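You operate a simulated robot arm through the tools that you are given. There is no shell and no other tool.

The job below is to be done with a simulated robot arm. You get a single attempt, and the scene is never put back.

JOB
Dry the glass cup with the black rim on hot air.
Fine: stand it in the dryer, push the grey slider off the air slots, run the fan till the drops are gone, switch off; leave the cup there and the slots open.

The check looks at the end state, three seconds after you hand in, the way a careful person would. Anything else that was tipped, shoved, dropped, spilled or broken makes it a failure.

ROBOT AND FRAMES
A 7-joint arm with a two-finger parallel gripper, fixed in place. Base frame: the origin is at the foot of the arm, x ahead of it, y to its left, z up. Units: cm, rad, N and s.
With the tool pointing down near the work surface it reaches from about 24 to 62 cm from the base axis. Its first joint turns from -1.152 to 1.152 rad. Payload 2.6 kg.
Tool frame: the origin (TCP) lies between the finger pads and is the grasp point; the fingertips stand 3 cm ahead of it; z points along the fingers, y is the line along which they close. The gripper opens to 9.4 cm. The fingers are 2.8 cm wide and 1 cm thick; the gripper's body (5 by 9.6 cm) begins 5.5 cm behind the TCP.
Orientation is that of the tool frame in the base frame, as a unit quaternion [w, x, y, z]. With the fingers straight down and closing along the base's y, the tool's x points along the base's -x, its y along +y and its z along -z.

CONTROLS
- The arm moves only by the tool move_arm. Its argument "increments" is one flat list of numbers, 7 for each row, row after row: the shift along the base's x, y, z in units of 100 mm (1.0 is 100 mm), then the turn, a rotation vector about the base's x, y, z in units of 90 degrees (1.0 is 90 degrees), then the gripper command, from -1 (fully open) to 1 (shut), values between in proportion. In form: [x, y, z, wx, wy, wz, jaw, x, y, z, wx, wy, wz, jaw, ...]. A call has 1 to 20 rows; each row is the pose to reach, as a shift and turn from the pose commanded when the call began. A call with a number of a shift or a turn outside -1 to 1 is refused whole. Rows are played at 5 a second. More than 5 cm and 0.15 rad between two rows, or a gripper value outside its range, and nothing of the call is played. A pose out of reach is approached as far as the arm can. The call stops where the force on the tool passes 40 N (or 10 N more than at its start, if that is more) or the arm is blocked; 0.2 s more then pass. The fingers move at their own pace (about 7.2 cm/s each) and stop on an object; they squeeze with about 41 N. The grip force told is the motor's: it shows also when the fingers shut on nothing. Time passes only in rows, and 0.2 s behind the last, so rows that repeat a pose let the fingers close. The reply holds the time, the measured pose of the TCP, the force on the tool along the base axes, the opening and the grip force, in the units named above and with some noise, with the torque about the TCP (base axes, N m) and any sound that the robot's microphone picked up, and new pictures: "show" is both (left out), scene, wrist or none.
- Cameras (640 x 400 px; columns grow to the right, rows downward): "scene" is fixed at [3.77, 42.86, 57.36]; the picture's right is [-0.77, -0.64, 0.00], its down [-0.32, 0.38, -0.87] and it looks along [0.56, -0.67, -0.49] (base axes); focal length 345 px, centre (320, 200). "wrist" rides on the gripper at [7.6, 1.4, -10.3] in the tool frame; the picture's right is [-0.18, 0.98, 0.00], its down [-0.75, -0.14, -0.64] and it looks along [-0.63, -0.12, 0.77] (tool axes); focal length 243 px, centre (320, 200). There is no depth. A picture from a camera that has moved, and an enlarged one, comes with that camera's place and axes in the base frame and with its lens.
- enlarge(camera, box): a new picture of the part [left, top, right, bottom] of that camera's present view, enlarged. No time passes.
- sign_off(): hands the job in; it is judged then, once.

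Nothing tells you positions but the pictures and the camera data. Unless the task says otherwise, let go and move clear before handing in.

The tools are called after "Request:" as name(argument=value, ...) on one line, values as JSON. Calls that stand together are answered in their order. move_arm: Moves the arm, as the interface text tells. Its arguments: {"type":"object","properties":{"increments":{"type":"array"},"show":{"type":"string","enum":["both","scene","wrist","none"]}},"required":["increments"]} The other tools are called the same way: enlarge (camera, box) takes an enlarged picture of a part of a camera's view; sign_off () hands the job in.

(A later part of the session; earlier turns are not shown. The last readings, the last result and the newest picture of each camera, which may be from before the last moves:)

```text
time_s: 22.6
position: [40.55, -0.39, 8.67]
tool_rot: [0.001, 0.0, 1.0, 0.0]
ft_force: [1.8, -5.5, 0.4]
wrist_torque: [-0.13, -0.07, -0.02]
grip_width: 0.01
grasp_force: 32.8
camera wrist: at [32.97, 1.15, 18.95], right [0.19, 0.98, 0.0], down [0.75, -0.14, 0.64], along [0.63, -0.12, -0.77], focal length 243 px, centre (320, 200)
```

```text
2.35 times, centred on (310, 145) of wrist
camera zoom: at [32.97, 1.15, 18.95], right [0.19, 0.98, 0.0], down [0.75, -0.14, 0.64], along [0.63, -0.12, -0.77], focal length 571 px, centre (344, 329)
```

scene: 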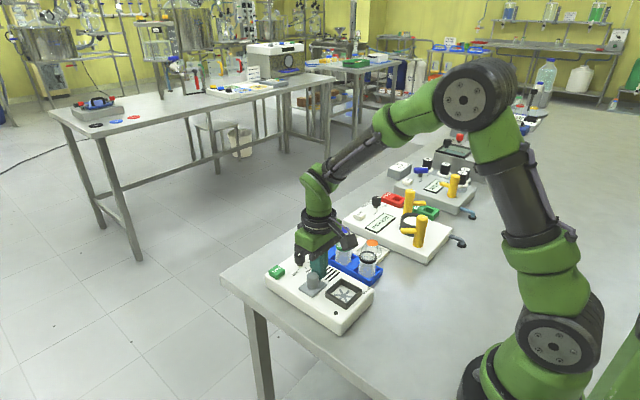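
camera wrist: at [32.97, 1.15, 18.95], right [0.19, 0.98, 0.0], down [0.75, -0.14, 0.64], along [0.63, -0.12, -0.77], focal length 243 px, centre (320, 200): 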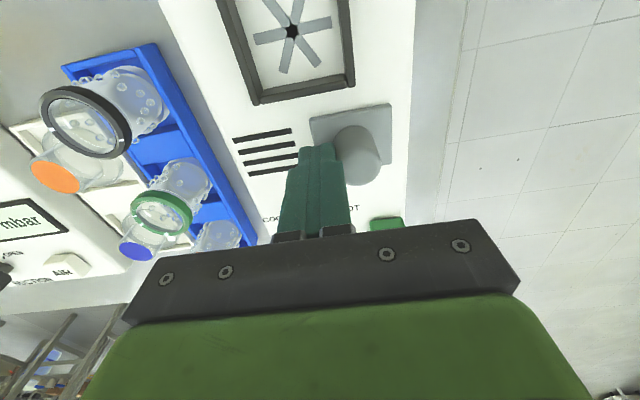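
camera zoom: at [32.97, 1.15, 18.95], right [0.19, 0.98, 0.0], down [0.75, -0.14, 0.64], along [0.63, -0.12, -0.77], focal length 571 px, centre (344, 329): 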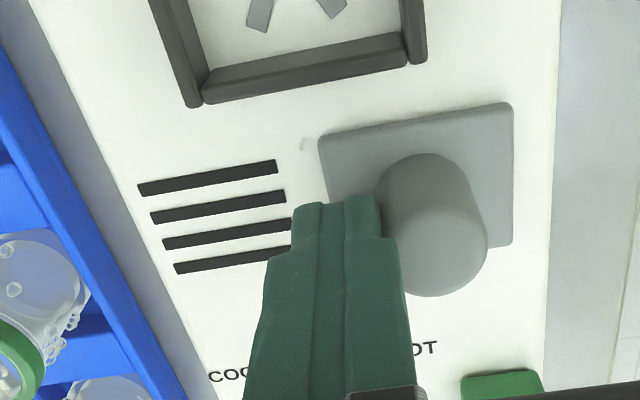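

The slots are fully uncovered and the slider seems to have met its end stop (-5.5 N). I will back off, rise, and travel over the black-rim cup.

Request:
move_arm(increments=[0, -0.06, 0, 0, 0, 0, 1, 0, -0.1, 0.1, 0, 0, 0, 1, 0, -0.1, 0.5, 0, 0, 0, 1, 0, -0.1, 0.9, 0, 0, 0, 1], show="none")

Request:
move_arm(increments=[-0.15, -0.35, 0, 0, 0, 0, 1, -0.3, -0.7, 0, 0, 0, 0, -0.3, -0.47, -1.0, 0, 0, 0, 0, -0.4, -0.47, -1.0, 0, 0, 0, 0, -0.4, -0.47, -1.0, 0, 0, 0, 0, -0.4], show="both")

Request:
enlarge(camera="wrist", box=[230, 70, 430, 220])

Request:
enlarge(camera="scene", box=[270, 210, 390, 330])

```text
time_s: 23.6
position: [40.7, -1.44, 17.64]
tool_rot: [0.0, 0.0, 1.0, 0.0]
ft_force: [-0.1, 0.0, -0.4]
wrist_torque: [0.0, -0.02, -0.02]
grip_width: 0.01
grasp_force: 33.4
```

```text
time_s: 24.8
position: [36.12, -11.33, 17.7]
tool_rot: [0.0, 0.0, 1.0, -0.001]
ft_force: [-0.6, 0.3, -0.2]
wrist_torque: [0.02, 0.02, 0.0]
grip_width: 6.57
grasp_force: 0.1
camera wrist: at [28.54, -9.9, 28.03], right [0.18, 0.98, 0.0], down [0.75, -0.14, 0.64], along [0.63, -0.12, -0.77], focal length 243 px, centre (320, 200)
```

scene: 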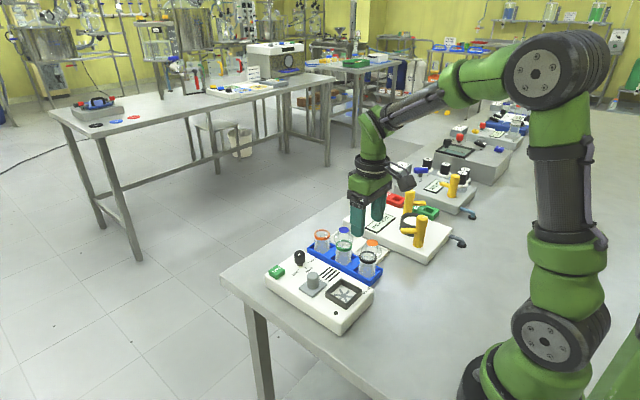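
wrist: 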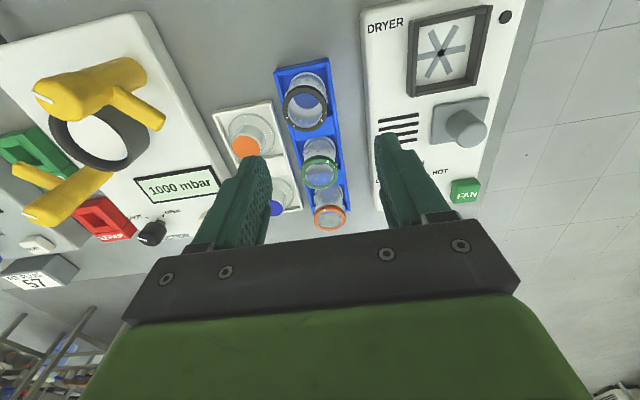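

```text
2.67 times, centred on (330, 145) of wrist
camera zoom: at [28.54, -9.9, 28.03], right [0.18, 0.98, 0.0], down [0.75, -0.14, 0.64], along [0.63, -0.12, -0.77], focal length 647 px, centre (293, 347)
```

zoom: 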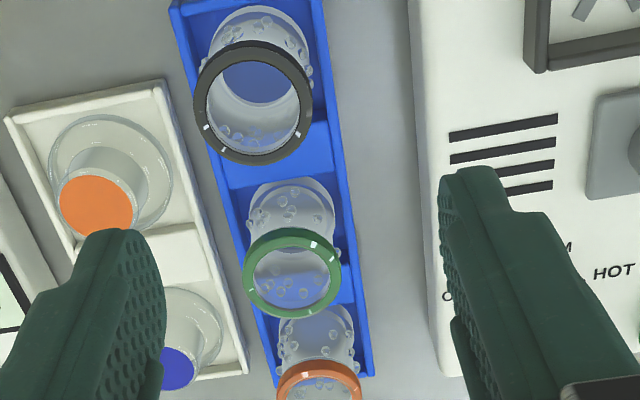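

```text
3.33 times, centred on (330, 270) of scene
camera zoom: at [3.77, 42.86, 57.36], right [-0.77, -0.64, 0.0], down [-0.32, 0.38, -0.87], along [0.56, -0.67, -0.49], focal length 1149 px, centre (287, -33)
```

zoom: 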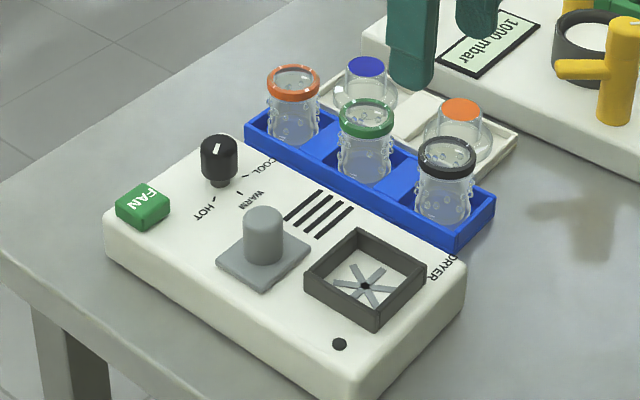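

All slots are open with the slider clear, and the cup rim centre comes out at about (35.9, -12.6), 3.9 cm wide, with its top near z = 6.3. I will centre over it and lower to z ≈ 11 for a closer look.

Request:
move_arm(increments=[-0.02, -0.13, -0.1, 0, 0, 0, -0.4, -0.02, -0.13, -0.4, 0, 0, 0, -0.4, -0.02, -0.13, -0.65, 0, 0, 0, -0.4, -0.02, -0.13, -0.65, 0, 0, 0, -0.4], show="both")

Request:
enlarge(camera="wrist", box=[230, 80, 430, 230])

Request:
enlarge(camera="scene", box=[300, 190, 420, 310])

```text
time_s: 25.8
position: [35.63, -12.29, 11.13]
tool_rot: [0.0, 0.0, 1.0, 0.0]
ft_force: [-0.7, -0.1, -0.4]
wrist_torque: [-0.01, -0.03, 0.03]
grip_width: 6.56
grasp_force: 0.1
camera wrist: at [28.1, -10.99, 21.54], right [0.18, 0.98, 0.0], down [0.75, -0.14, 0.64], along [0.63, -0.12, -0.77], focal length 243 px, centre (320, 200)
```

scene: 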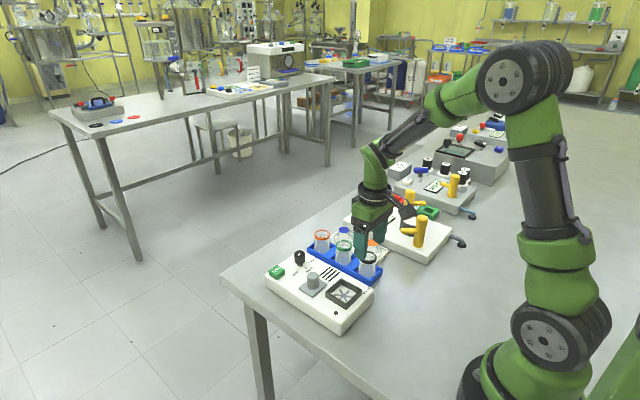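
wrist: 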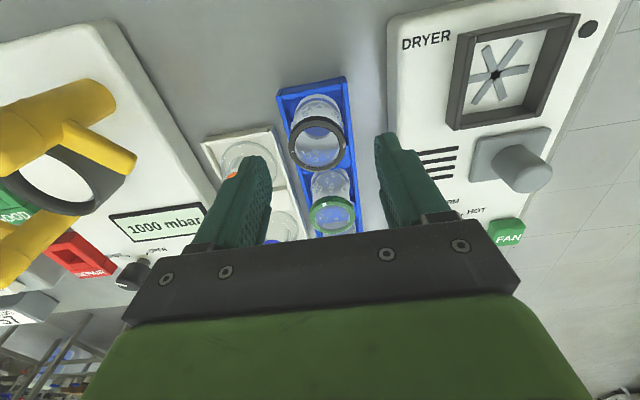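

```text
2.67 times, centred on (330, 155) of wrist
camera zoom: at [28.1, -10.99, 21.54], right [0.18, 0.98, 0.0], down [0.75, -0.14, 0.64], along [0.63, -0.12, -0.77], focal length 647 px, centre (293, 320)
```

zoom: 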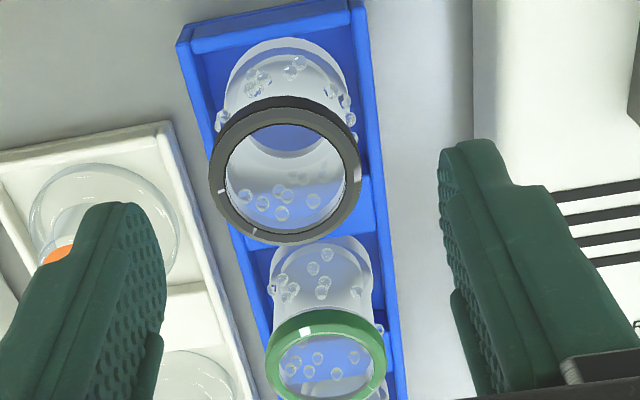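

```text
3.33 times, centred on (360, 250) of scene
camera zoom: at [3.77, 42.86, 57.36], right [-0.77, -0.64, 0.0], down [-0.32, 0.38, -0.87], along [0.56, -0.67, -0.49], focal length 1149 px, centre (187, 33)
```

zoom: 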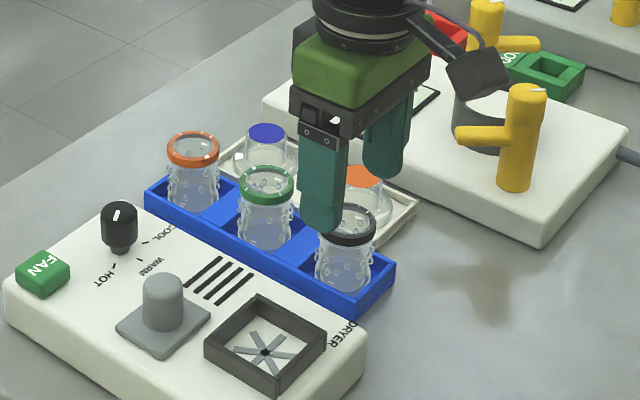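

Request:
enlarge(camera="scene", box=[340, 240, 400, 290])

```text
8.00 times, centred on (370, 265) of scene
camera zoom: at [3.77, 42.86, 57.36], right [-0.77, -0.64, 0.0], down [-0.32, 0.38, -0.87], along [0.56, -0.67, -0.49], focal length 2758 px, centre (-80, -320)
```

zoom: 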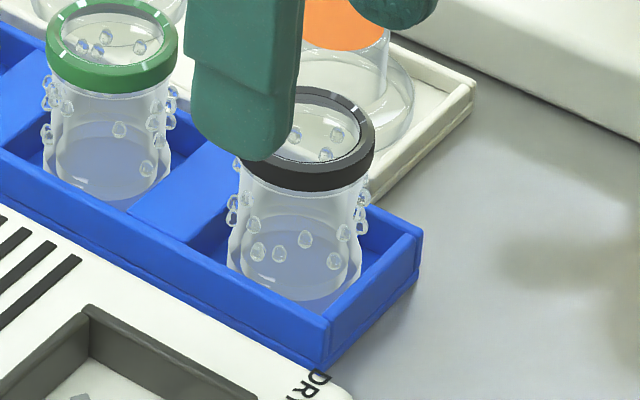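

The cup stands about 5.3 cm tall in the rack, and the rack walls are about 1 cm above its base. I will correct by (+0.24, -0.26) cm and lower so the pads meet the black rim (TCP z ≈ 5.9, fingertips ≈ 2.9, clear of the rack walls).

Request:
move_arm(increments=[0.024, -0.026, 0, 0, 0, 0, -0.2, 0.024, -0.026, -0.1, 0, 0, 0, -0.2, 0.024, -0.026, -0.25, 0, 0, 0, -0.2, 0.024, -0.026, -0.4, 0, 0, 0, -0.2, 0.024, -0.026, -0.52, 0, 0, 0, -0.2, 0.024, -0.026, -0.52, 0, 0, 0, -0.2], show="both")

Request:
enlarge(camera="wrist", box=[230, 100, 430, 250])

Request:
enlarge(camera="scene", box=[310, 220, 420, 310])

```text
time_s: 27.2
position: [35.84, -12.65, 6.09]
tool_rot: [0.0, 0.0, 1.0, 0.0]
ft_force: [0.2, -0.7, 0.1]
wrist_torque: [0.0, 0.01, -0.01]
grip_width: 5.65
grasp_force: 0.0
camera wrist: at [28.25, -11.21, 16.47], right [0.18, 0.98, 0.0], down [0.75, -0.14, 0.64], along [0.63, -0.12, -0.77], focal length 243 px, centre (320, 200)
```

scene: 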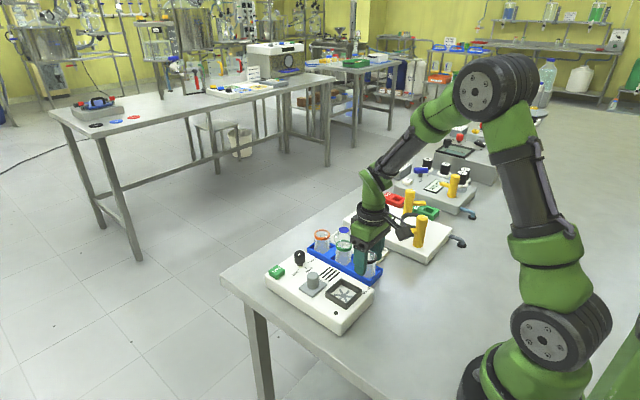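
wrist: 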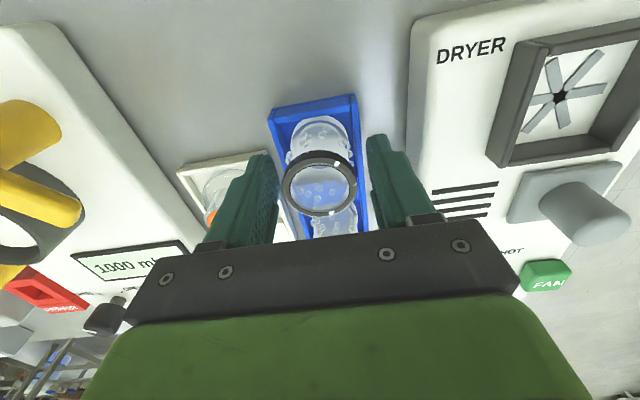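

```text
2.67 times, centred on (330, 175) of wrist
camera zoom: at [28.25, -11.21, 16.47], right [0.18, 0.98, 0.0], down [0.75, -0.14, 0.64], along [0.63, -0.12, -0.77], focal length 647 px, centre (293, 267)
```

zoom: 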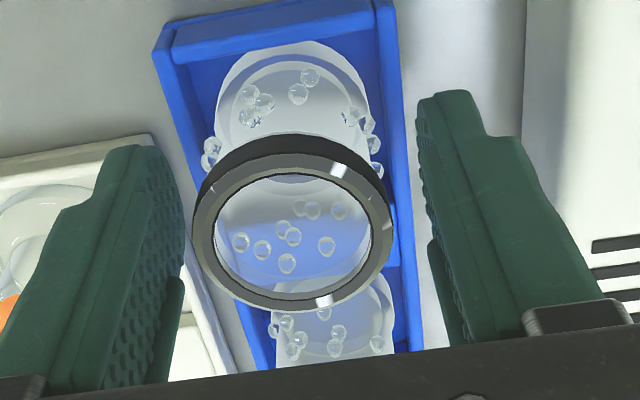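

```text
4.44 times, centred on (365, 265) of scene
camera zoom: at [3.77, 42.86, 57.36], right [-0.77, -0.64, 0.0], down [-0.32, 0.38, -0.87], along [0.56, -0.67, -0.49], focal length 1532 px, centre (120, -89)
```

zoom: 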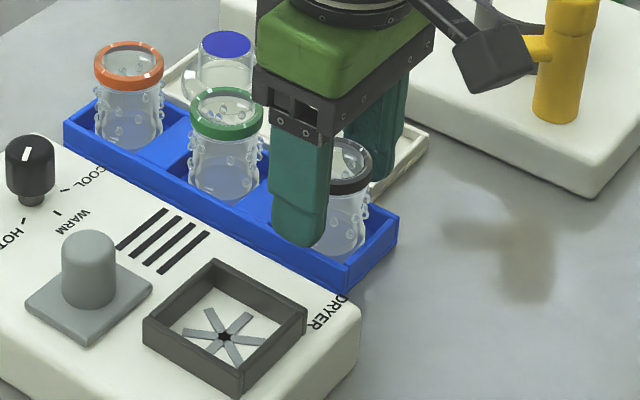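

The rim is centred exactly between the pads. I will lower another 0.3 cm and close on the rim.

Request:
move_arm(increments=[0, 0, -0.03, 0, 0, 0, -0.2, 0, 0, -0.03, 0, 0, 0, 0.3, 0, 0, -0.03, 0, 0, 0, 0.3, 0, 0, -0.03, 0, 0, 0, 0.3], show="both")

Request:
enlarge(camera="wrist", box=[230, 100, 430, 250])

```text
time_s: 28.2
position: [35.78, -12.69, 5.67]
tool_rot: [0.0, 0.0, 1.0, 0.001]
ft_force: [-0.1, -0.4, 0.0]
wrist_torque: [0.01, -0.02, 0.02]
grip_width: 3.88
grasp_force: 41.5
camera wrist: at [28.27, -11.19, 16.09], right [0.18, 0.98, 0.0], down [0.75, -0.14, 0.64], along [0.63, -0.12, -0.77], focal length 243 px, centre (320, 200)
```

scene: 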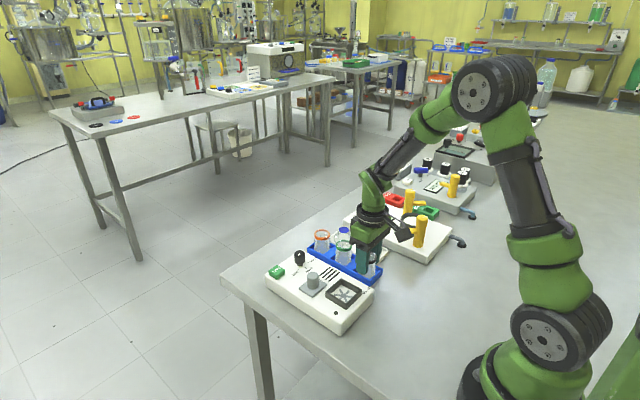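
wrist: 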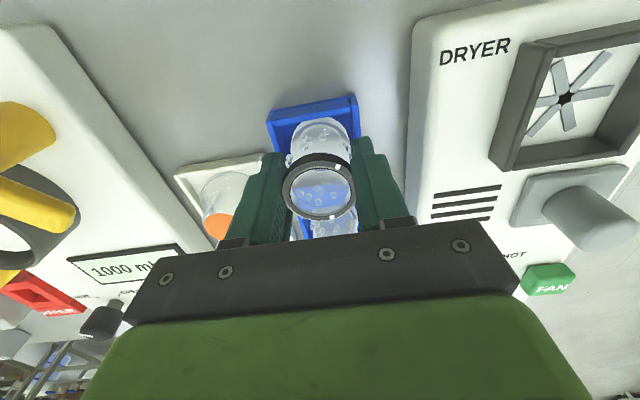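

```text
2.67 times, centred on (330, 175) of wrist
camera zoom: at [28.27, -11.19, 16.09], right [0.18, 0.98, 0.0], down [0.75, -0.14, 0.64], along [0.63, -0.12, -0.77], focal length 647 px, centre (293, 267)
```

zoom: 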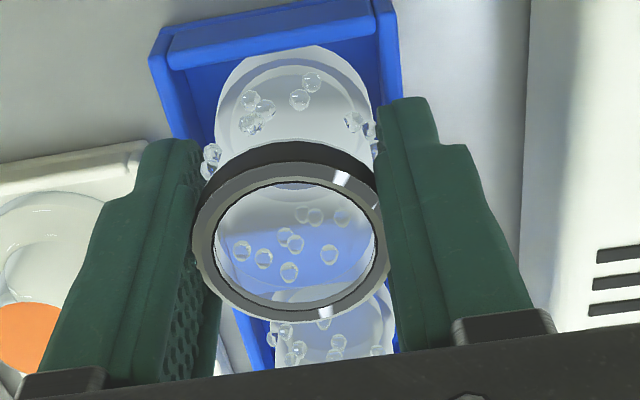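

The cup is gripped by its rim (3.88 cm). I will lift it slowly straight up.

Request:
move_arm(increments=[0, 0, 0.1, 0, 0, 0, 0.3, 0, 0, 0.25, 0, 0, 0, 0.3, 0, 0, 0.45, 0, 0, 0, 0.3, 0, 0, 0.7, 0, 0, 0, 0.3, 0, 0, 0.9, 0, 0, 0, 0.3, 0, 0, 0.9, 0, 0, 0, 0.3], show="both")

Request:
enlarge(camera="scene", box=[290, 190, 430, 330])

Request:
enlarge(camera="wrist", box=[300, 0, 540, 180])

```text
time_s: 29.6
position: [35.8, -12.79, 14.65]
tool_rot: [0.0, 0.0, 1.0, 0.0]
ft_force: [0.0, 0.7, -0.2]
wrist_torque: [0.03, -0.05, 0.03]
grip_width: 3.87
grasp_force: 41.0
camera wrist: at [28.3, -11.32, 25.03], right [0.18, 0.98, 0.0], down [0.75, -0.14, 0.64], along [0.63, -0.12, -0.77], focal length 243 px, centre (320, 200)
```

scene: 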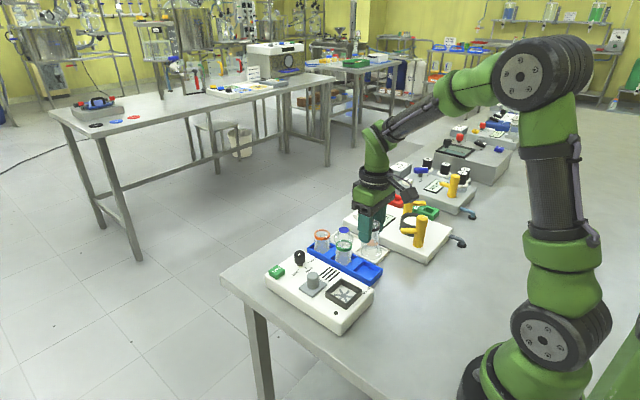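
wrist: 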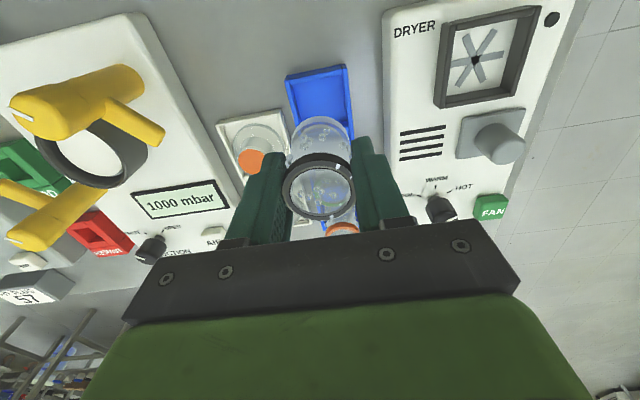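

```text
2.86 times, centred on (360, 260) of scene
camera zoom: at [3.77, 42.86, 57.36], right [-0.77, -0.64, 0.0], down [-0.32, 0.38, -0.87], along [0.56, -0.67, -0.49], focal length 985 px, centre (206, 29)
```

zoom: 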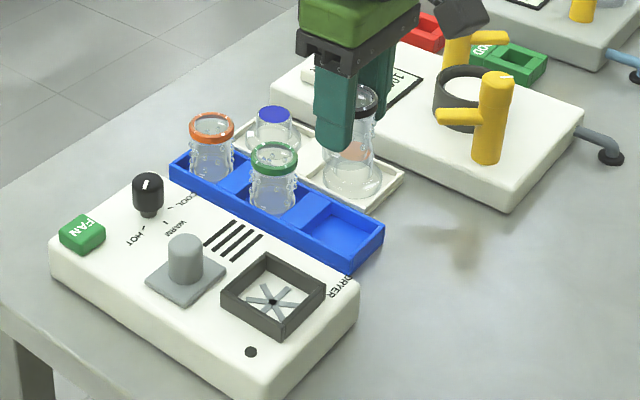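

```text
2.22 times, centred on (420, 90) of wrist
camera zoom: at [28.3, -11.32, 25.03], right [0.18, 0.98, 0.0], down [0.75, -0.14, 0.64], along [0.63, -0.12, -0.77], focal length 539 px, centre (98, 444)
```

zoom: 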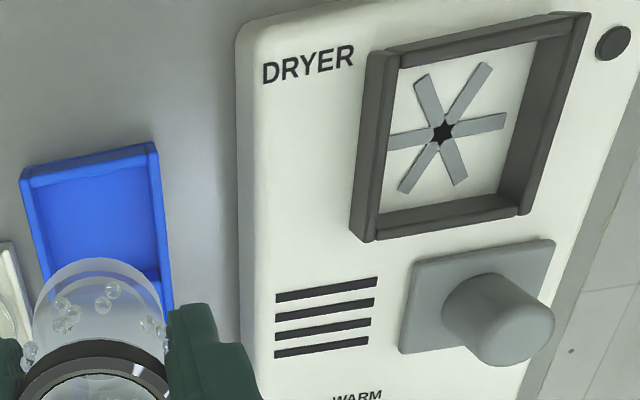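

The cup hangs straight from the gripper and everything else stayed put. The nest centre measures at about (34.0, -0.45), so I will carry the cup there at this height.

Request:
move_arm(increments=[-0.03, 0.15, 0, 0, 0, 0, 0.3, -0.06, 0.35, 0, 0, 0, 0, 0.3, -0.09, 0.55, 0, 0, 0, 0, 0.3, -0.12, 0.75, 0, 0, 0, 0, 0.3, -0.18, 0.95, 0, 0, 0, 0, 0.3], show="none")

Request:
move_arm(increments=[0, 0.15, 0, 0, 0, 0, 0.3, 0, 0.25, 0, 0, 0, 0, 0.3, 0, 0.28, 0, 0, 0, 0, 0.3, 0, 0.28, 0, 0, 0, 0, 0.3], show="both")

Request:
enlarge(camera="wrist", box=[220, 70, 420, 220])

Request:
enlarge(camera="scene", box=[290, 190, 430, 330])

```text
time_s: 30.8
position: [34.07, -3.16, 14.49]
tool_rot: [0.0, 0.001, 1.0, 0.0]
ft_force: [0.2, -0.6, -0.6]
wrist_torque: [-0.02, -0.01, -0.02]
grip_width: 3.88
grasp_force: 41.2
```

```text
time_s: 31.8
position: [34.12, -0.44, 14.54]
tool_rot: [0.0, 0.0, 1.0, 0.0]
ft_force: [-0.5, 0.1, -1.1]
wrist_torque: [0.02, 0.0, 0.0]
grip_width: 3.9
grasp_force: 40.9
camera wrist: at [26.49, 1.02, 24.86], right [0.18, 0.98, 0.0], down [0.75, -0.14, 0.64], along [0.63, -0.12, -0.77], focal length 243 px, centre (320, 200)
```

scene: 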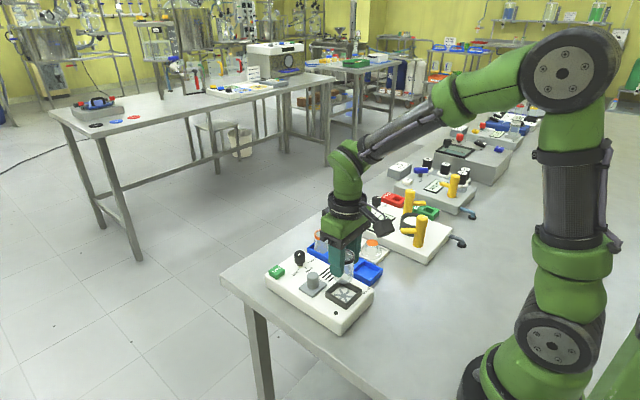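
wrist: 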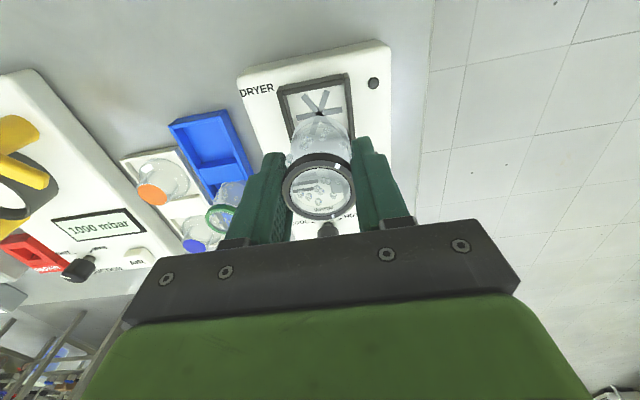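

```text
2.67 times, centred on (320, 145) of wrist
camera zoom: at [26.49, 1.02, 24.86], right [0.18, 0.98, 0.0], down [0.75, -0.14, 0.64], along [0.63, -0.12, -0.77], focal length 647 px, centre (320, 347)
```

zoom: 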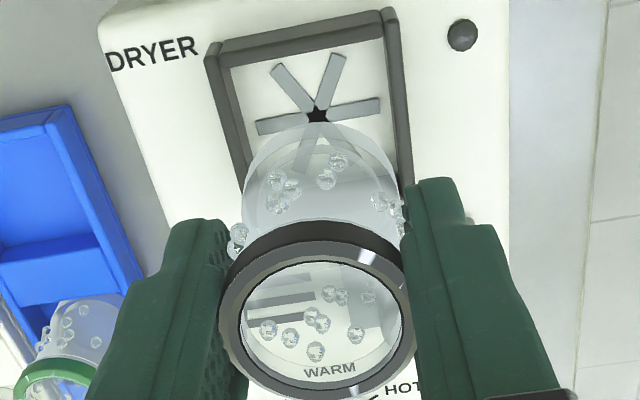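

```text
2.86 times, centred on (360, 260) of scene
camera zoom: at [3.77, 42.86, 57.36], right [-0.77, -0.64, 0.0], down [-0.32, 0.38, -0.87], along [0.56, -0.67, -0.49], focal length 985 px, centre (206, 29)
```

zoom: 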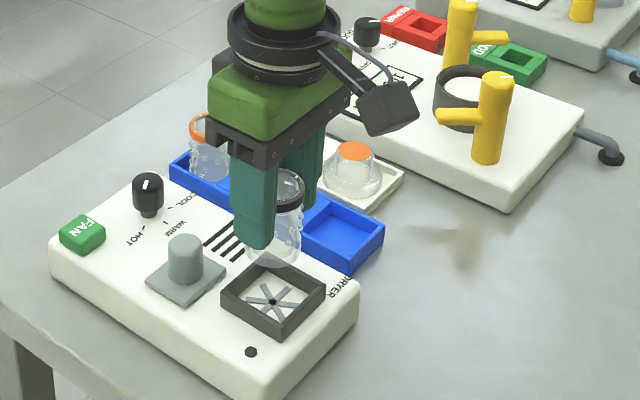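

The cup hangs right over the nest (nest hub measured at (33.98, -0.43), TCP at (34.1, -0.42)). I will lower most of the way and check the cup base against the frame.

Request:
move_arm(increments=[-0.01, 0, -0.1, 0, 0, 0, 0.3, -0.01, 0, -0.2, 0, 0, 0, 0.3, -0.01, 0, -0.3, 0, 0, 0, 0.3, -0.01, 0, -0.38, 0, 0, 0, 0.3, -0.01, 0, -0.38, 0, 0, 0, 0.3], show="both")

Request:
enlarge(camera="wrist", box=[220, 70, 420, 220])

Request:
enlarge(camera="scene", box=[310, 240, 400, 320])

```text
time_s: 33.0
position: [34.05, -0.39, 10.88]
tool_rot: [0.001, 0.0, 1.0, 0.0]
ft_force: [-1.1, 0.2, -0.6]
wrist_torque: [0.01, -0.04, -0.03]
grip_width: 3.88
grasp_force: 40.8
camera wrist: at [26.45, 1.0, 21.15], right [0.18, 0.98, 0.0], down [0.75, -0.14, 0.64], along [0.63, -0.12, -0.77], focal length 243 px, centre (320, 200)
```

scene: 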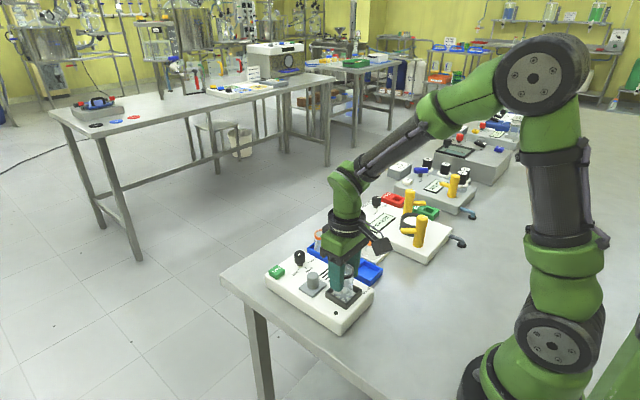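
wrist: 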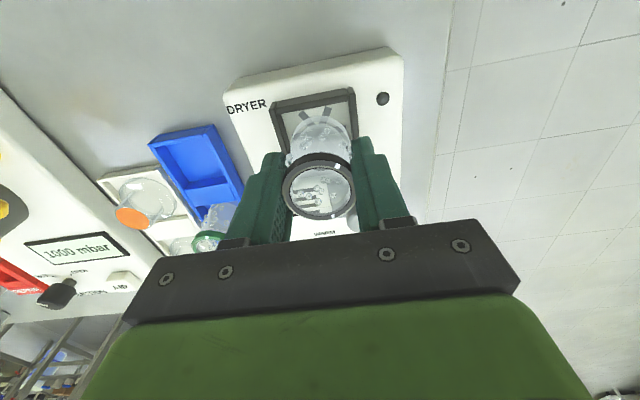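

```text
2.67 times, centred on (320, 145) of wrist
camera zoom: at [26.45, 1.0, 21.15], right [0.18, 0.98, 0.0], down [0.75, -0.14, 0.64], along [0.63, -0.12, -0.77], focal length 647 px, centre (320, 347)
```

zoom: 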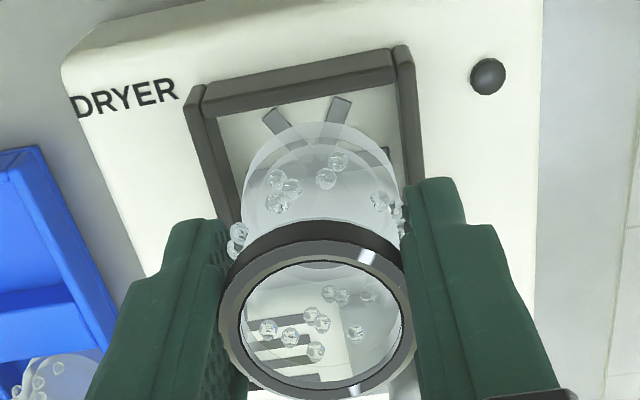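

```text
5.00 times, centred on (355, 280) of scene
camera zoom: at [3.77, 42.86, 57.36], right [-0.77, -0.64, 0.0], down [-0.32, 0.38, -0.87], along [0.56, -0.67, -0.49], focal length 1724 px, centre (145, -200)
```

zoom: 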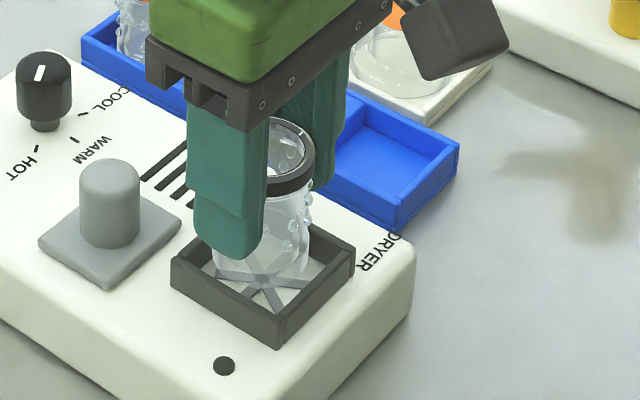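

The cup base is centred within the frame. I will lower further in small steps and feel for contact.

Request:
move_arm(increments=[0, 0, -0.05, 0, 0, 0, 0.3, 0, 0, -0.1, 0, 0, 0, 0.3, 0, 0, -0.13, 0, 0, 0, 0.3, 0, 0, -0.15, 0, 0, 0, 0.3, 0, 0, -0.15, 0, 0, 0, 0.3], show="both")

Request:
enlarge(camera="wrist", box=[220, 70, 420, 220])

Request:
enlarge(camera="scene", box=[310, 240, 400, 320])

```text
time_s: 34.2
position: [33.9, -0.48, 9.41]
tool_rot: [0.0, 0.0, 1.0, 0.0]
ft_force: [0.4, -0.3, 0.3]
wrist_torque: [0.03, 0.03, 0.03]
grip_width: 3.89
grasp_force: 40.8
camera wrist: at [26.39, 1.03, 19.73], right [0.18, 0.98, 0.0], down [0.75, -0.14, 0.64], along [0.63, -0.12, -0.77], focal length 243 px, centre (320, 200)
```

scene: 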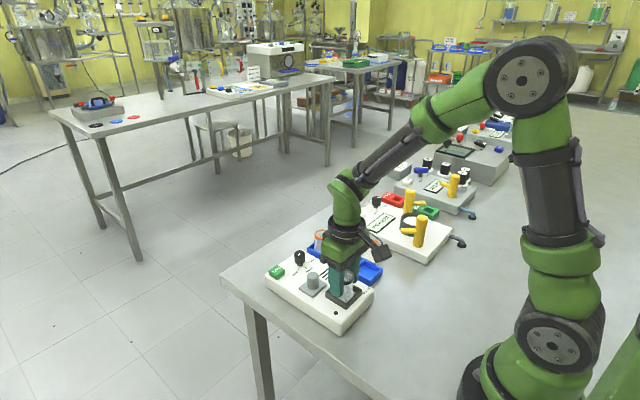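
wrist: 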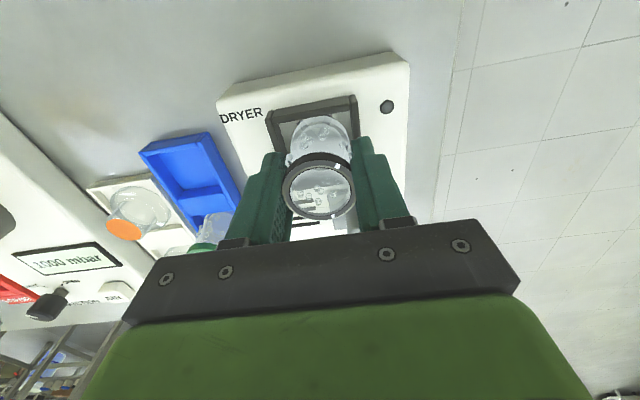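

```text
2.67 times, centred on (320, 145) of wrist
camera zoom: at [26.39, 1.03, 19.73], right [0.18, 0.98, 0.0], down [0.75, -0.14, 0.64], along [0.63, -0.12, -0.77], focal length 647 px, centre (320, 347)
```

zoom: 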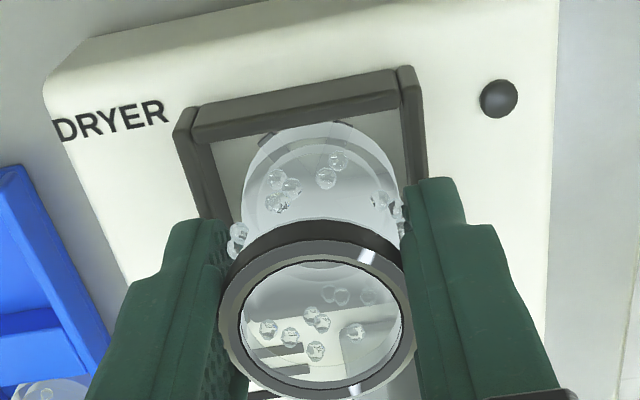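

```text
5.00 times, centred on (355, 280) of scene
camera zoom: at [3.77, 42.86, 57.36], right [-0.77, -0.64, 0.0], down [-0.32, 0.38, -0.87], along [0.56, -0.67, -0.49], focal length 1724 px, centre (145, -200)
```

zoom: 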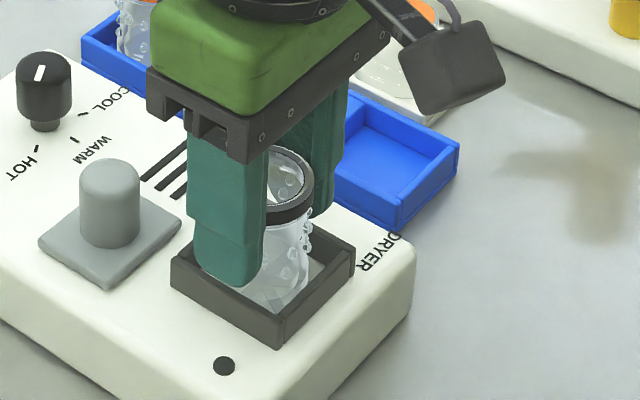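

No contact yet and the fingers are still above the frame. I will continue down by 0.3 cm.

Request:
move_arm(increments=[0, 0, -0.01, 0, 0, 0, 0.3, 0, 0, -0.02, 0, 0, 0, 0.3, 0, 0, -0.03, 0, 0, 0, 0.3], show="none")

```text
time_s: 35.0
position: [33.96, -0.53, 9.13]
tool_rot: [0.003, 0.001, 1.0, 0.0]
ft_force: [-1.7, -0.5, 23.8]
wrist_torque: [-0.21, 0.11, -0.11]
grip_width: 3.88
grasp_force: 41.2
```

There is now 24 N of upward force: the cup base is down on the nest floor. I will ease up a little and check the pictures before releasing.

Request:
move_arm(increments=[0, 0, 0.018, 0, 0, 0, 0.3, 0, 0, 0.018, 0, 0, 0, 0.3], show="both")

Request:
enlarge(camera="scene", box=[310, 240, 400, 320])

Request:
enlarge(camera="wrist", box=[220, 70, 420, 220])

```text
time_s: 35.6
position: [33.85, -0.46, 9.16]
tool_rot: [-0.001, 0.0, 1.0, -0.001]
ft_force: [1.3, 0.2, 4.2]
wrist_torque: [0.03, -0.16, 0.01]
grip_width: 3.87
grasp_force: 40.9
camera wrist: at [26.33, 0.94, 19.48], right [0.18, 0.98, 0.0], down [0.75, -0.14, 0.64], along [0.63, -0.12, -0.77], focal length 243 px, centre (320, 200)
```

scene: 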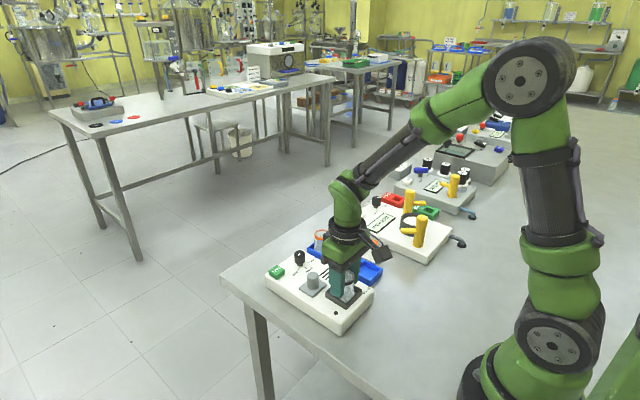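
wrist: 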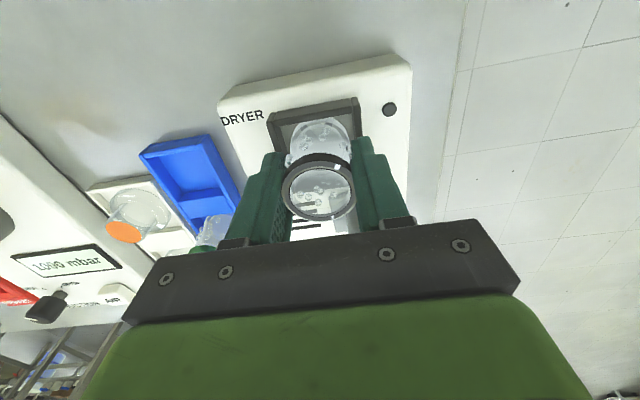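

```text
5.00 times, centred on (355, 280) of scene
camera zoom: at [3.76, 42.86, 57.36], right [-0.77, -0.64, 0.0], down [-0.32, 0.38, -0.87], along [0.56, -0.67, -0.49], focal length 1724 px, centre (145, -200)
```

zoom: 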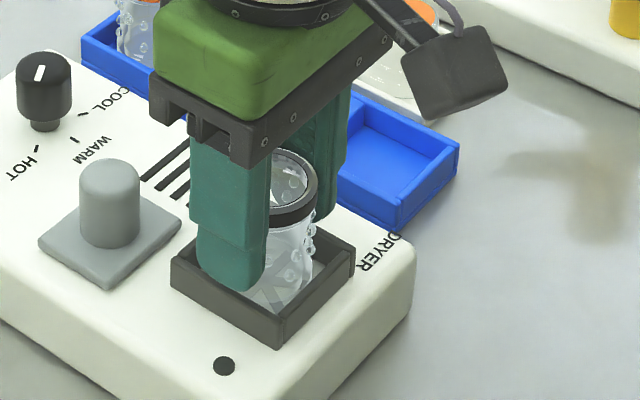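

```text
2.67 times, centred on (320, 145) of wrist
camera zoom: at [26.33, 0.94, 19.48], right [0.18, 0.98, 0.0], down [0.75, -0.14, 0.64], along [0.63, -0.12, -0.77], focal length 647 px, centre (320, 347)
```

zoom: 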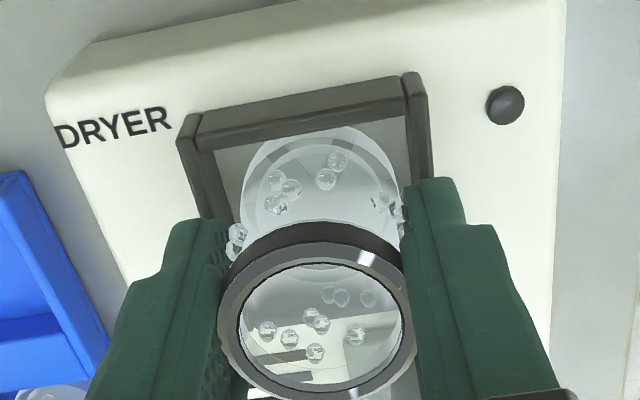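

The cup base projects right onto the nest floor and it stands between the four frame walls. I will ease off the last bit, open the fingers, and rise straight up.

Request:
move_arm(increments=[0, 0, 0.002, 0, 0, 0, 0.1, 0, 0, 0.002, 0, 0, 0, 0, 0, 0, 0.002, 0, 0, 0, -0.2, 0, 0, 0.002, 0, 0, 0, -0.2], show="both")

Request:
enlarge(camera="wrist", box=[220, 70, 420, 220])

```text
time_s: 36.6
position: [33.9, -0.64, 9.21]
tool_rot: [0.0, 0.0, 1.0, 0.001]
ft_force: [0.3, 0.0, -0.2]
wrist_torque: [0.0, -0.02, 0.01]
grip_width: 5.65
grasp_force: 0.0
camera wrist: at [26.38, 0.87, 19.56], right [0.18, 0.98, 0.0], down [0.75, -0.14, 0.64], along [0.63, -0.12, -0.77], focal length 243 px, centre (320, 200)
```

scene: 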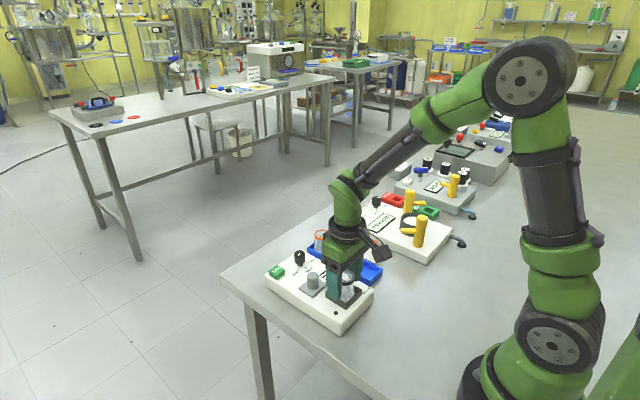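
wrist: 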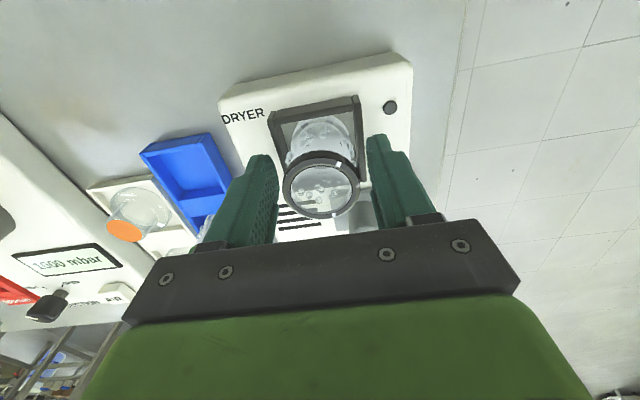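

```text
2.67 times, centred on (320, 145) of wrist
camera zoom: at [26.38, 0.87, 19.56], right [0.18, 0.98, 0.0], down [0.75, -0.14, 0.64], along [0.63, -0.12, -0.77], focal length 647 px, centre (320, 347)
```

zoom: 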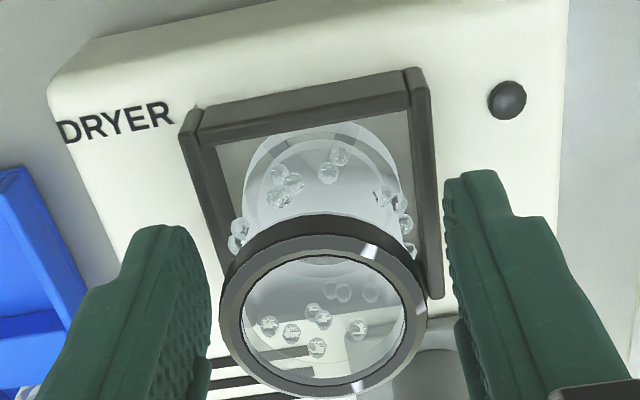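

The cup stands in the nest free of the fingers. I will rise straight up well above it.

Request:
move_arm(increments=[0, 0.01, 0.15, 0, 0, 0, -0.2, 0, 0.01, 0.4, 0, 0, 0, -0.2, 0, 0.01, 0.7, 0, 0, 0, -0.2, 0, 0.01, 0.95, 0, 0, 0, -0.2, 0, 0.01, 0.95, 0, 0, 0, -0.2], show="both")

Request:
enlarge(camera="scene", box=[260, 210, 400, 330])

Request:
enlarge(camera="wrist", box=[220, 20, 420, 220])

```text
time_s: 37.8
position: [33.88, -0.58, 18.71]
tool_rot: [0.0, 0.0, 1.0, 0.0]
ft_force: [0.7, 0.1, 0.6]
wrist_torque: [0.0, -0.02, -0.03]
grip_width: 5.65
grasp_force: 0.0
camera wrist: at [26.45, 0.84, 29.15], right [0.18, 0.98, 0.0], down [0.75, -0.14, 0.64], along [0.63, -0.12, -0.77], focal length 243 px, centre (320, 200)
```

scene: 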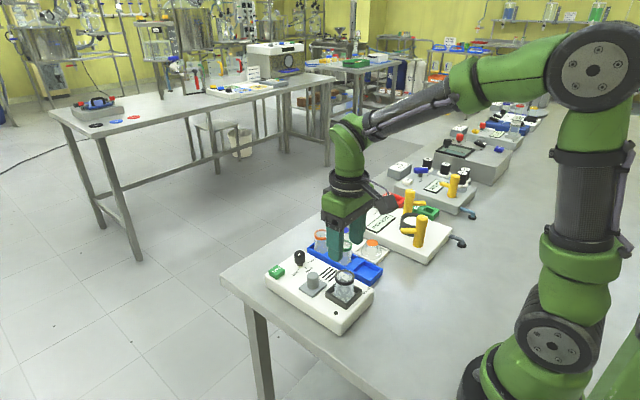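
wrist: 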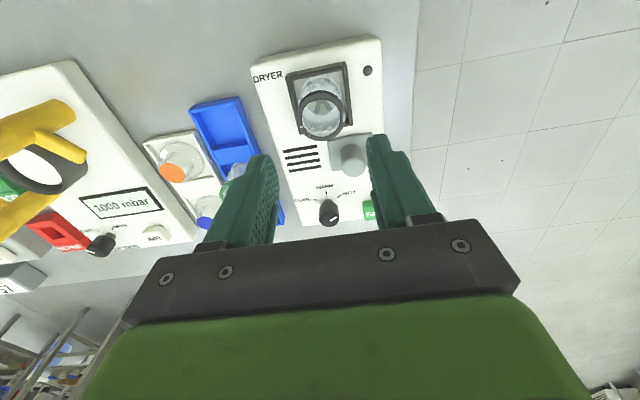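

```text
3.33 times, centred on (330, 270) of scene
camera zoom: at [3.76, 42.86, 57.36], right [-0.77, -0.64, 0.0], down [-0.32, 0.38, -0.87], along [0.56, -0.67, -0.49], focal length 1149 px, centre (287, -33)
```

zoom: 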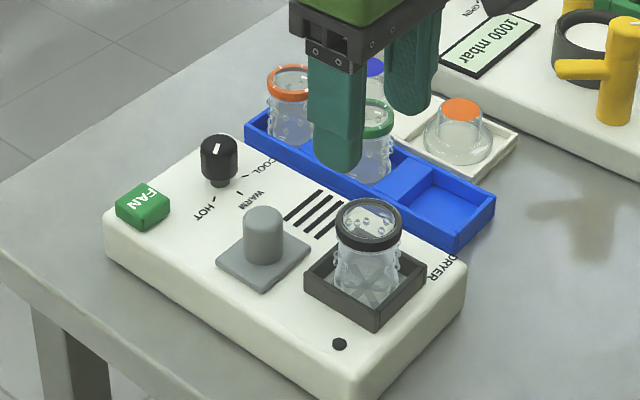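

```text
2.00 times, centred on (320, 120) of wrist
camera zoom: at [26.45, 0.84, 29.15], right [0.18, 0.98, 0.0], down [0.75, -0.14, 0.64], along [0.63, -0.12, -0.77], focal length 485 px, centre (320, 360)
```

zoom: 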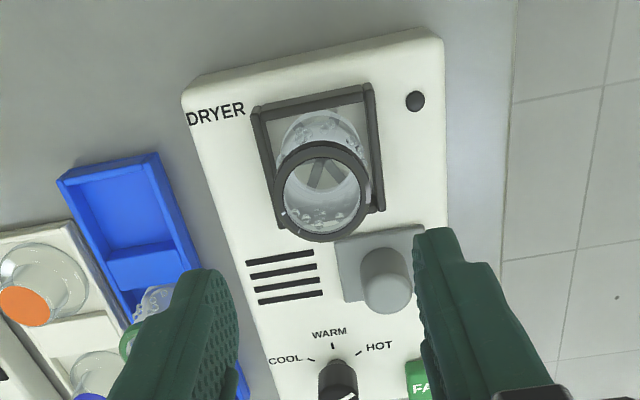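

The cup stands upright in the nest with its drops still visible. Next I will close the gripper and move over the green FAN button (about (49.4, 3.85)) to look before pressing it.

Request:
move_arm(increments=[0.3, 0.1, 0, 0, 0, 0, 1, 0.6, 0.25, 0, 0, 0, 0, 1, 0.95, 0.4, 0, 0, 0, 0, 1], show="none")

Request:
move_arm(increments=[0.25, 0.04, -0.2, 0, 0, 0, 1, 0.4, 0.04, -0.4, 0, 0, 0, 1, 0.4, 0.04, -0.4, 0, 0, 0, 1], show="both")

Request:
enlarge(camera="wrist", box=[220, 70, 420, 220])

```text
time_s: 38.6
position: [43.6, 3.72, 18.92]
tool_rot: [0.0, 0.0, 1.0, 0.0]
ft_force: [0.0, -0.3, -0.3]
wrist_torque: [-0.02, 0.01, 0.0]
grip_width: 0.02
grasp_force: 32.8
```

```text
time_s: 39.4
position: [47.61, 3.91, 14.72]
tool_rot: [-0.001, 0.0, 1.0, 0.0]
ft_force: [0.1, -0.2, -0.4]
wrist_torque: [-0.01, 0.0, 0.02]
grip_width: 0.0
grasp_force: 33.5
camera wrist: at [40.02, 5.46, 25.07], right [0.18, 0.98, 0.0], down [0.75, -0.14, 0.64], along [0.63, -0.12, -0.77], focal length 243 px, centre (320, 200)
```

scene: 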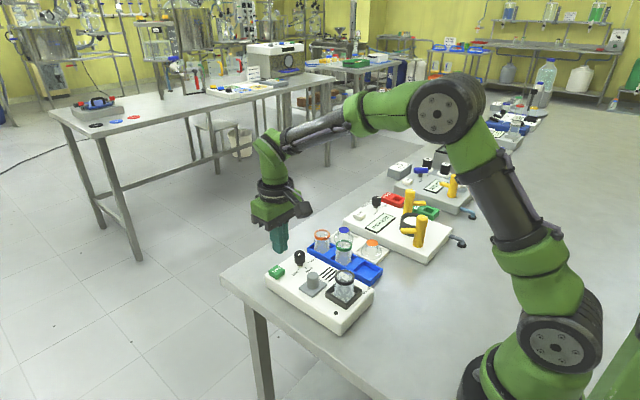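
wrist: 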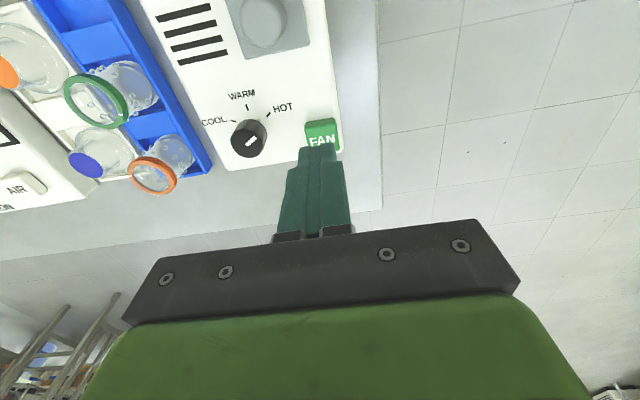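

```text
2.67 times, centred on (320, 145) of wrist
camera zoom: at [40.02, 5.46, 25.07], right [0.18, 0.98, 0.0], down [0.75, -0.14, 0.64], along [0.63, -0.12, -0.77], focal length 647 px, centre (320, 347)
```

zoom: 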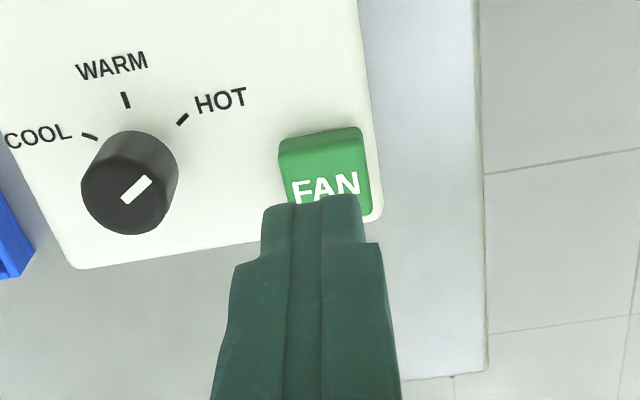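

The FAN button face centre is at about (49.5, 3.9). I will shift over it, lower to just above it, and then press in small steps.

Request:
move_arm(increments=[0.185, -0.008, 0, 0, 0, 0, 1, 0.185, -0.008, -0.25, 0, 0, 0, 1, 0.185, -0.008, -0.5, 0, 0, 0, 1, 0.185, -0.008, -0.5, 0, 0, 0, 1], show="both")

Request:
enlarge(camera="wrist", box=[220, 70, 420, 220])

Request:
enlarge(camera="scene", box=[240, 200, 380, 340])

```text
time_s: 40.4
position: [49.48, 3.91, 9.82]
tool_rot: [0.0, 0.0, 1.0, 0.0]
ft_force: [-0.5, 0.3, -0.2]
wrist_torque: [0.02, -0.03, -0.02]
grip_width: 0.0
grasp_force: 32.8
camera wrist: at [41.91, 5.38, 20.15], right [0.18, 0.98, 0.0], down [0.75, -0.14, 0.64], along [0.63, -0.12, -0.77], focal length 243 px, centre (320, 200)
```

scene: 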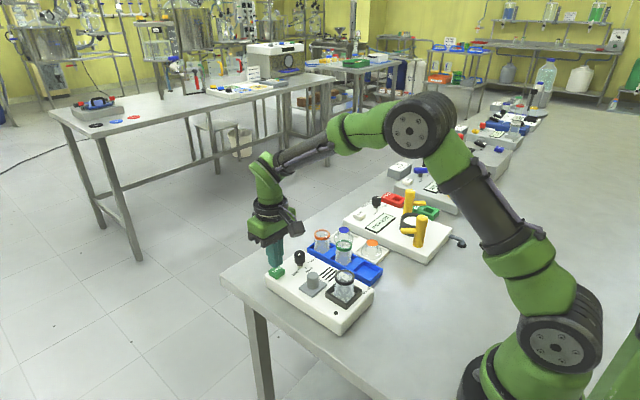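
wrist: 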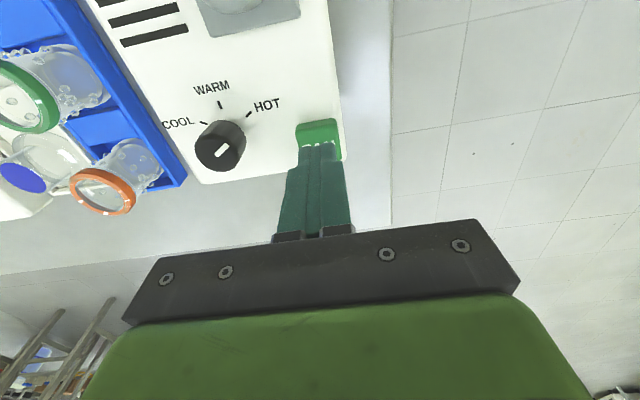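

```text
2.67 times, centred on (320, 145) of wrist
camera zoom: at [41.91, 5.38, 20.15], right [0.18, 0.98, 0.0], down [0.75, -0.14, 0.64], along [0.63, -0.12, -0.77], focal length 647 px, centre (320, 347)
```

zoom: 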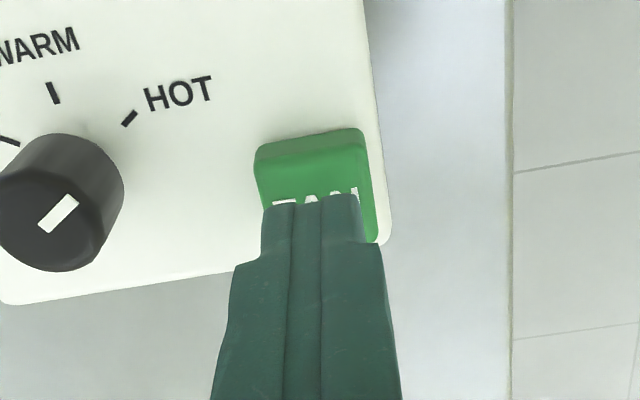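

```text
2.86 times, centred on (310, 270) of scene
camera zoom: at [3.77, 42.86, 57.36], right [-0.77, -0.64, 0.0], down [-0.32, 0.38, -0.87], along [0.56, -0.67, -0.49], focal length 985 px, centre (349, 0)
```

zoom: 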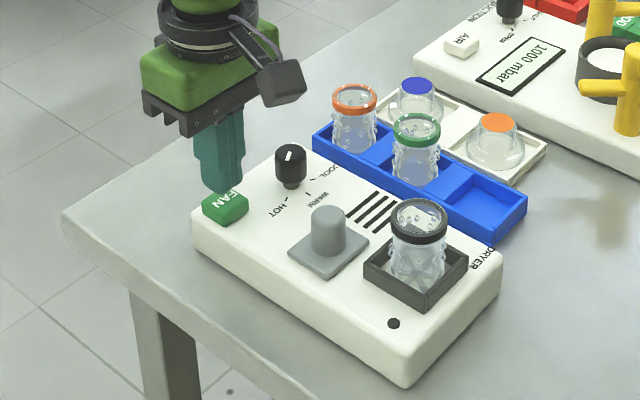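

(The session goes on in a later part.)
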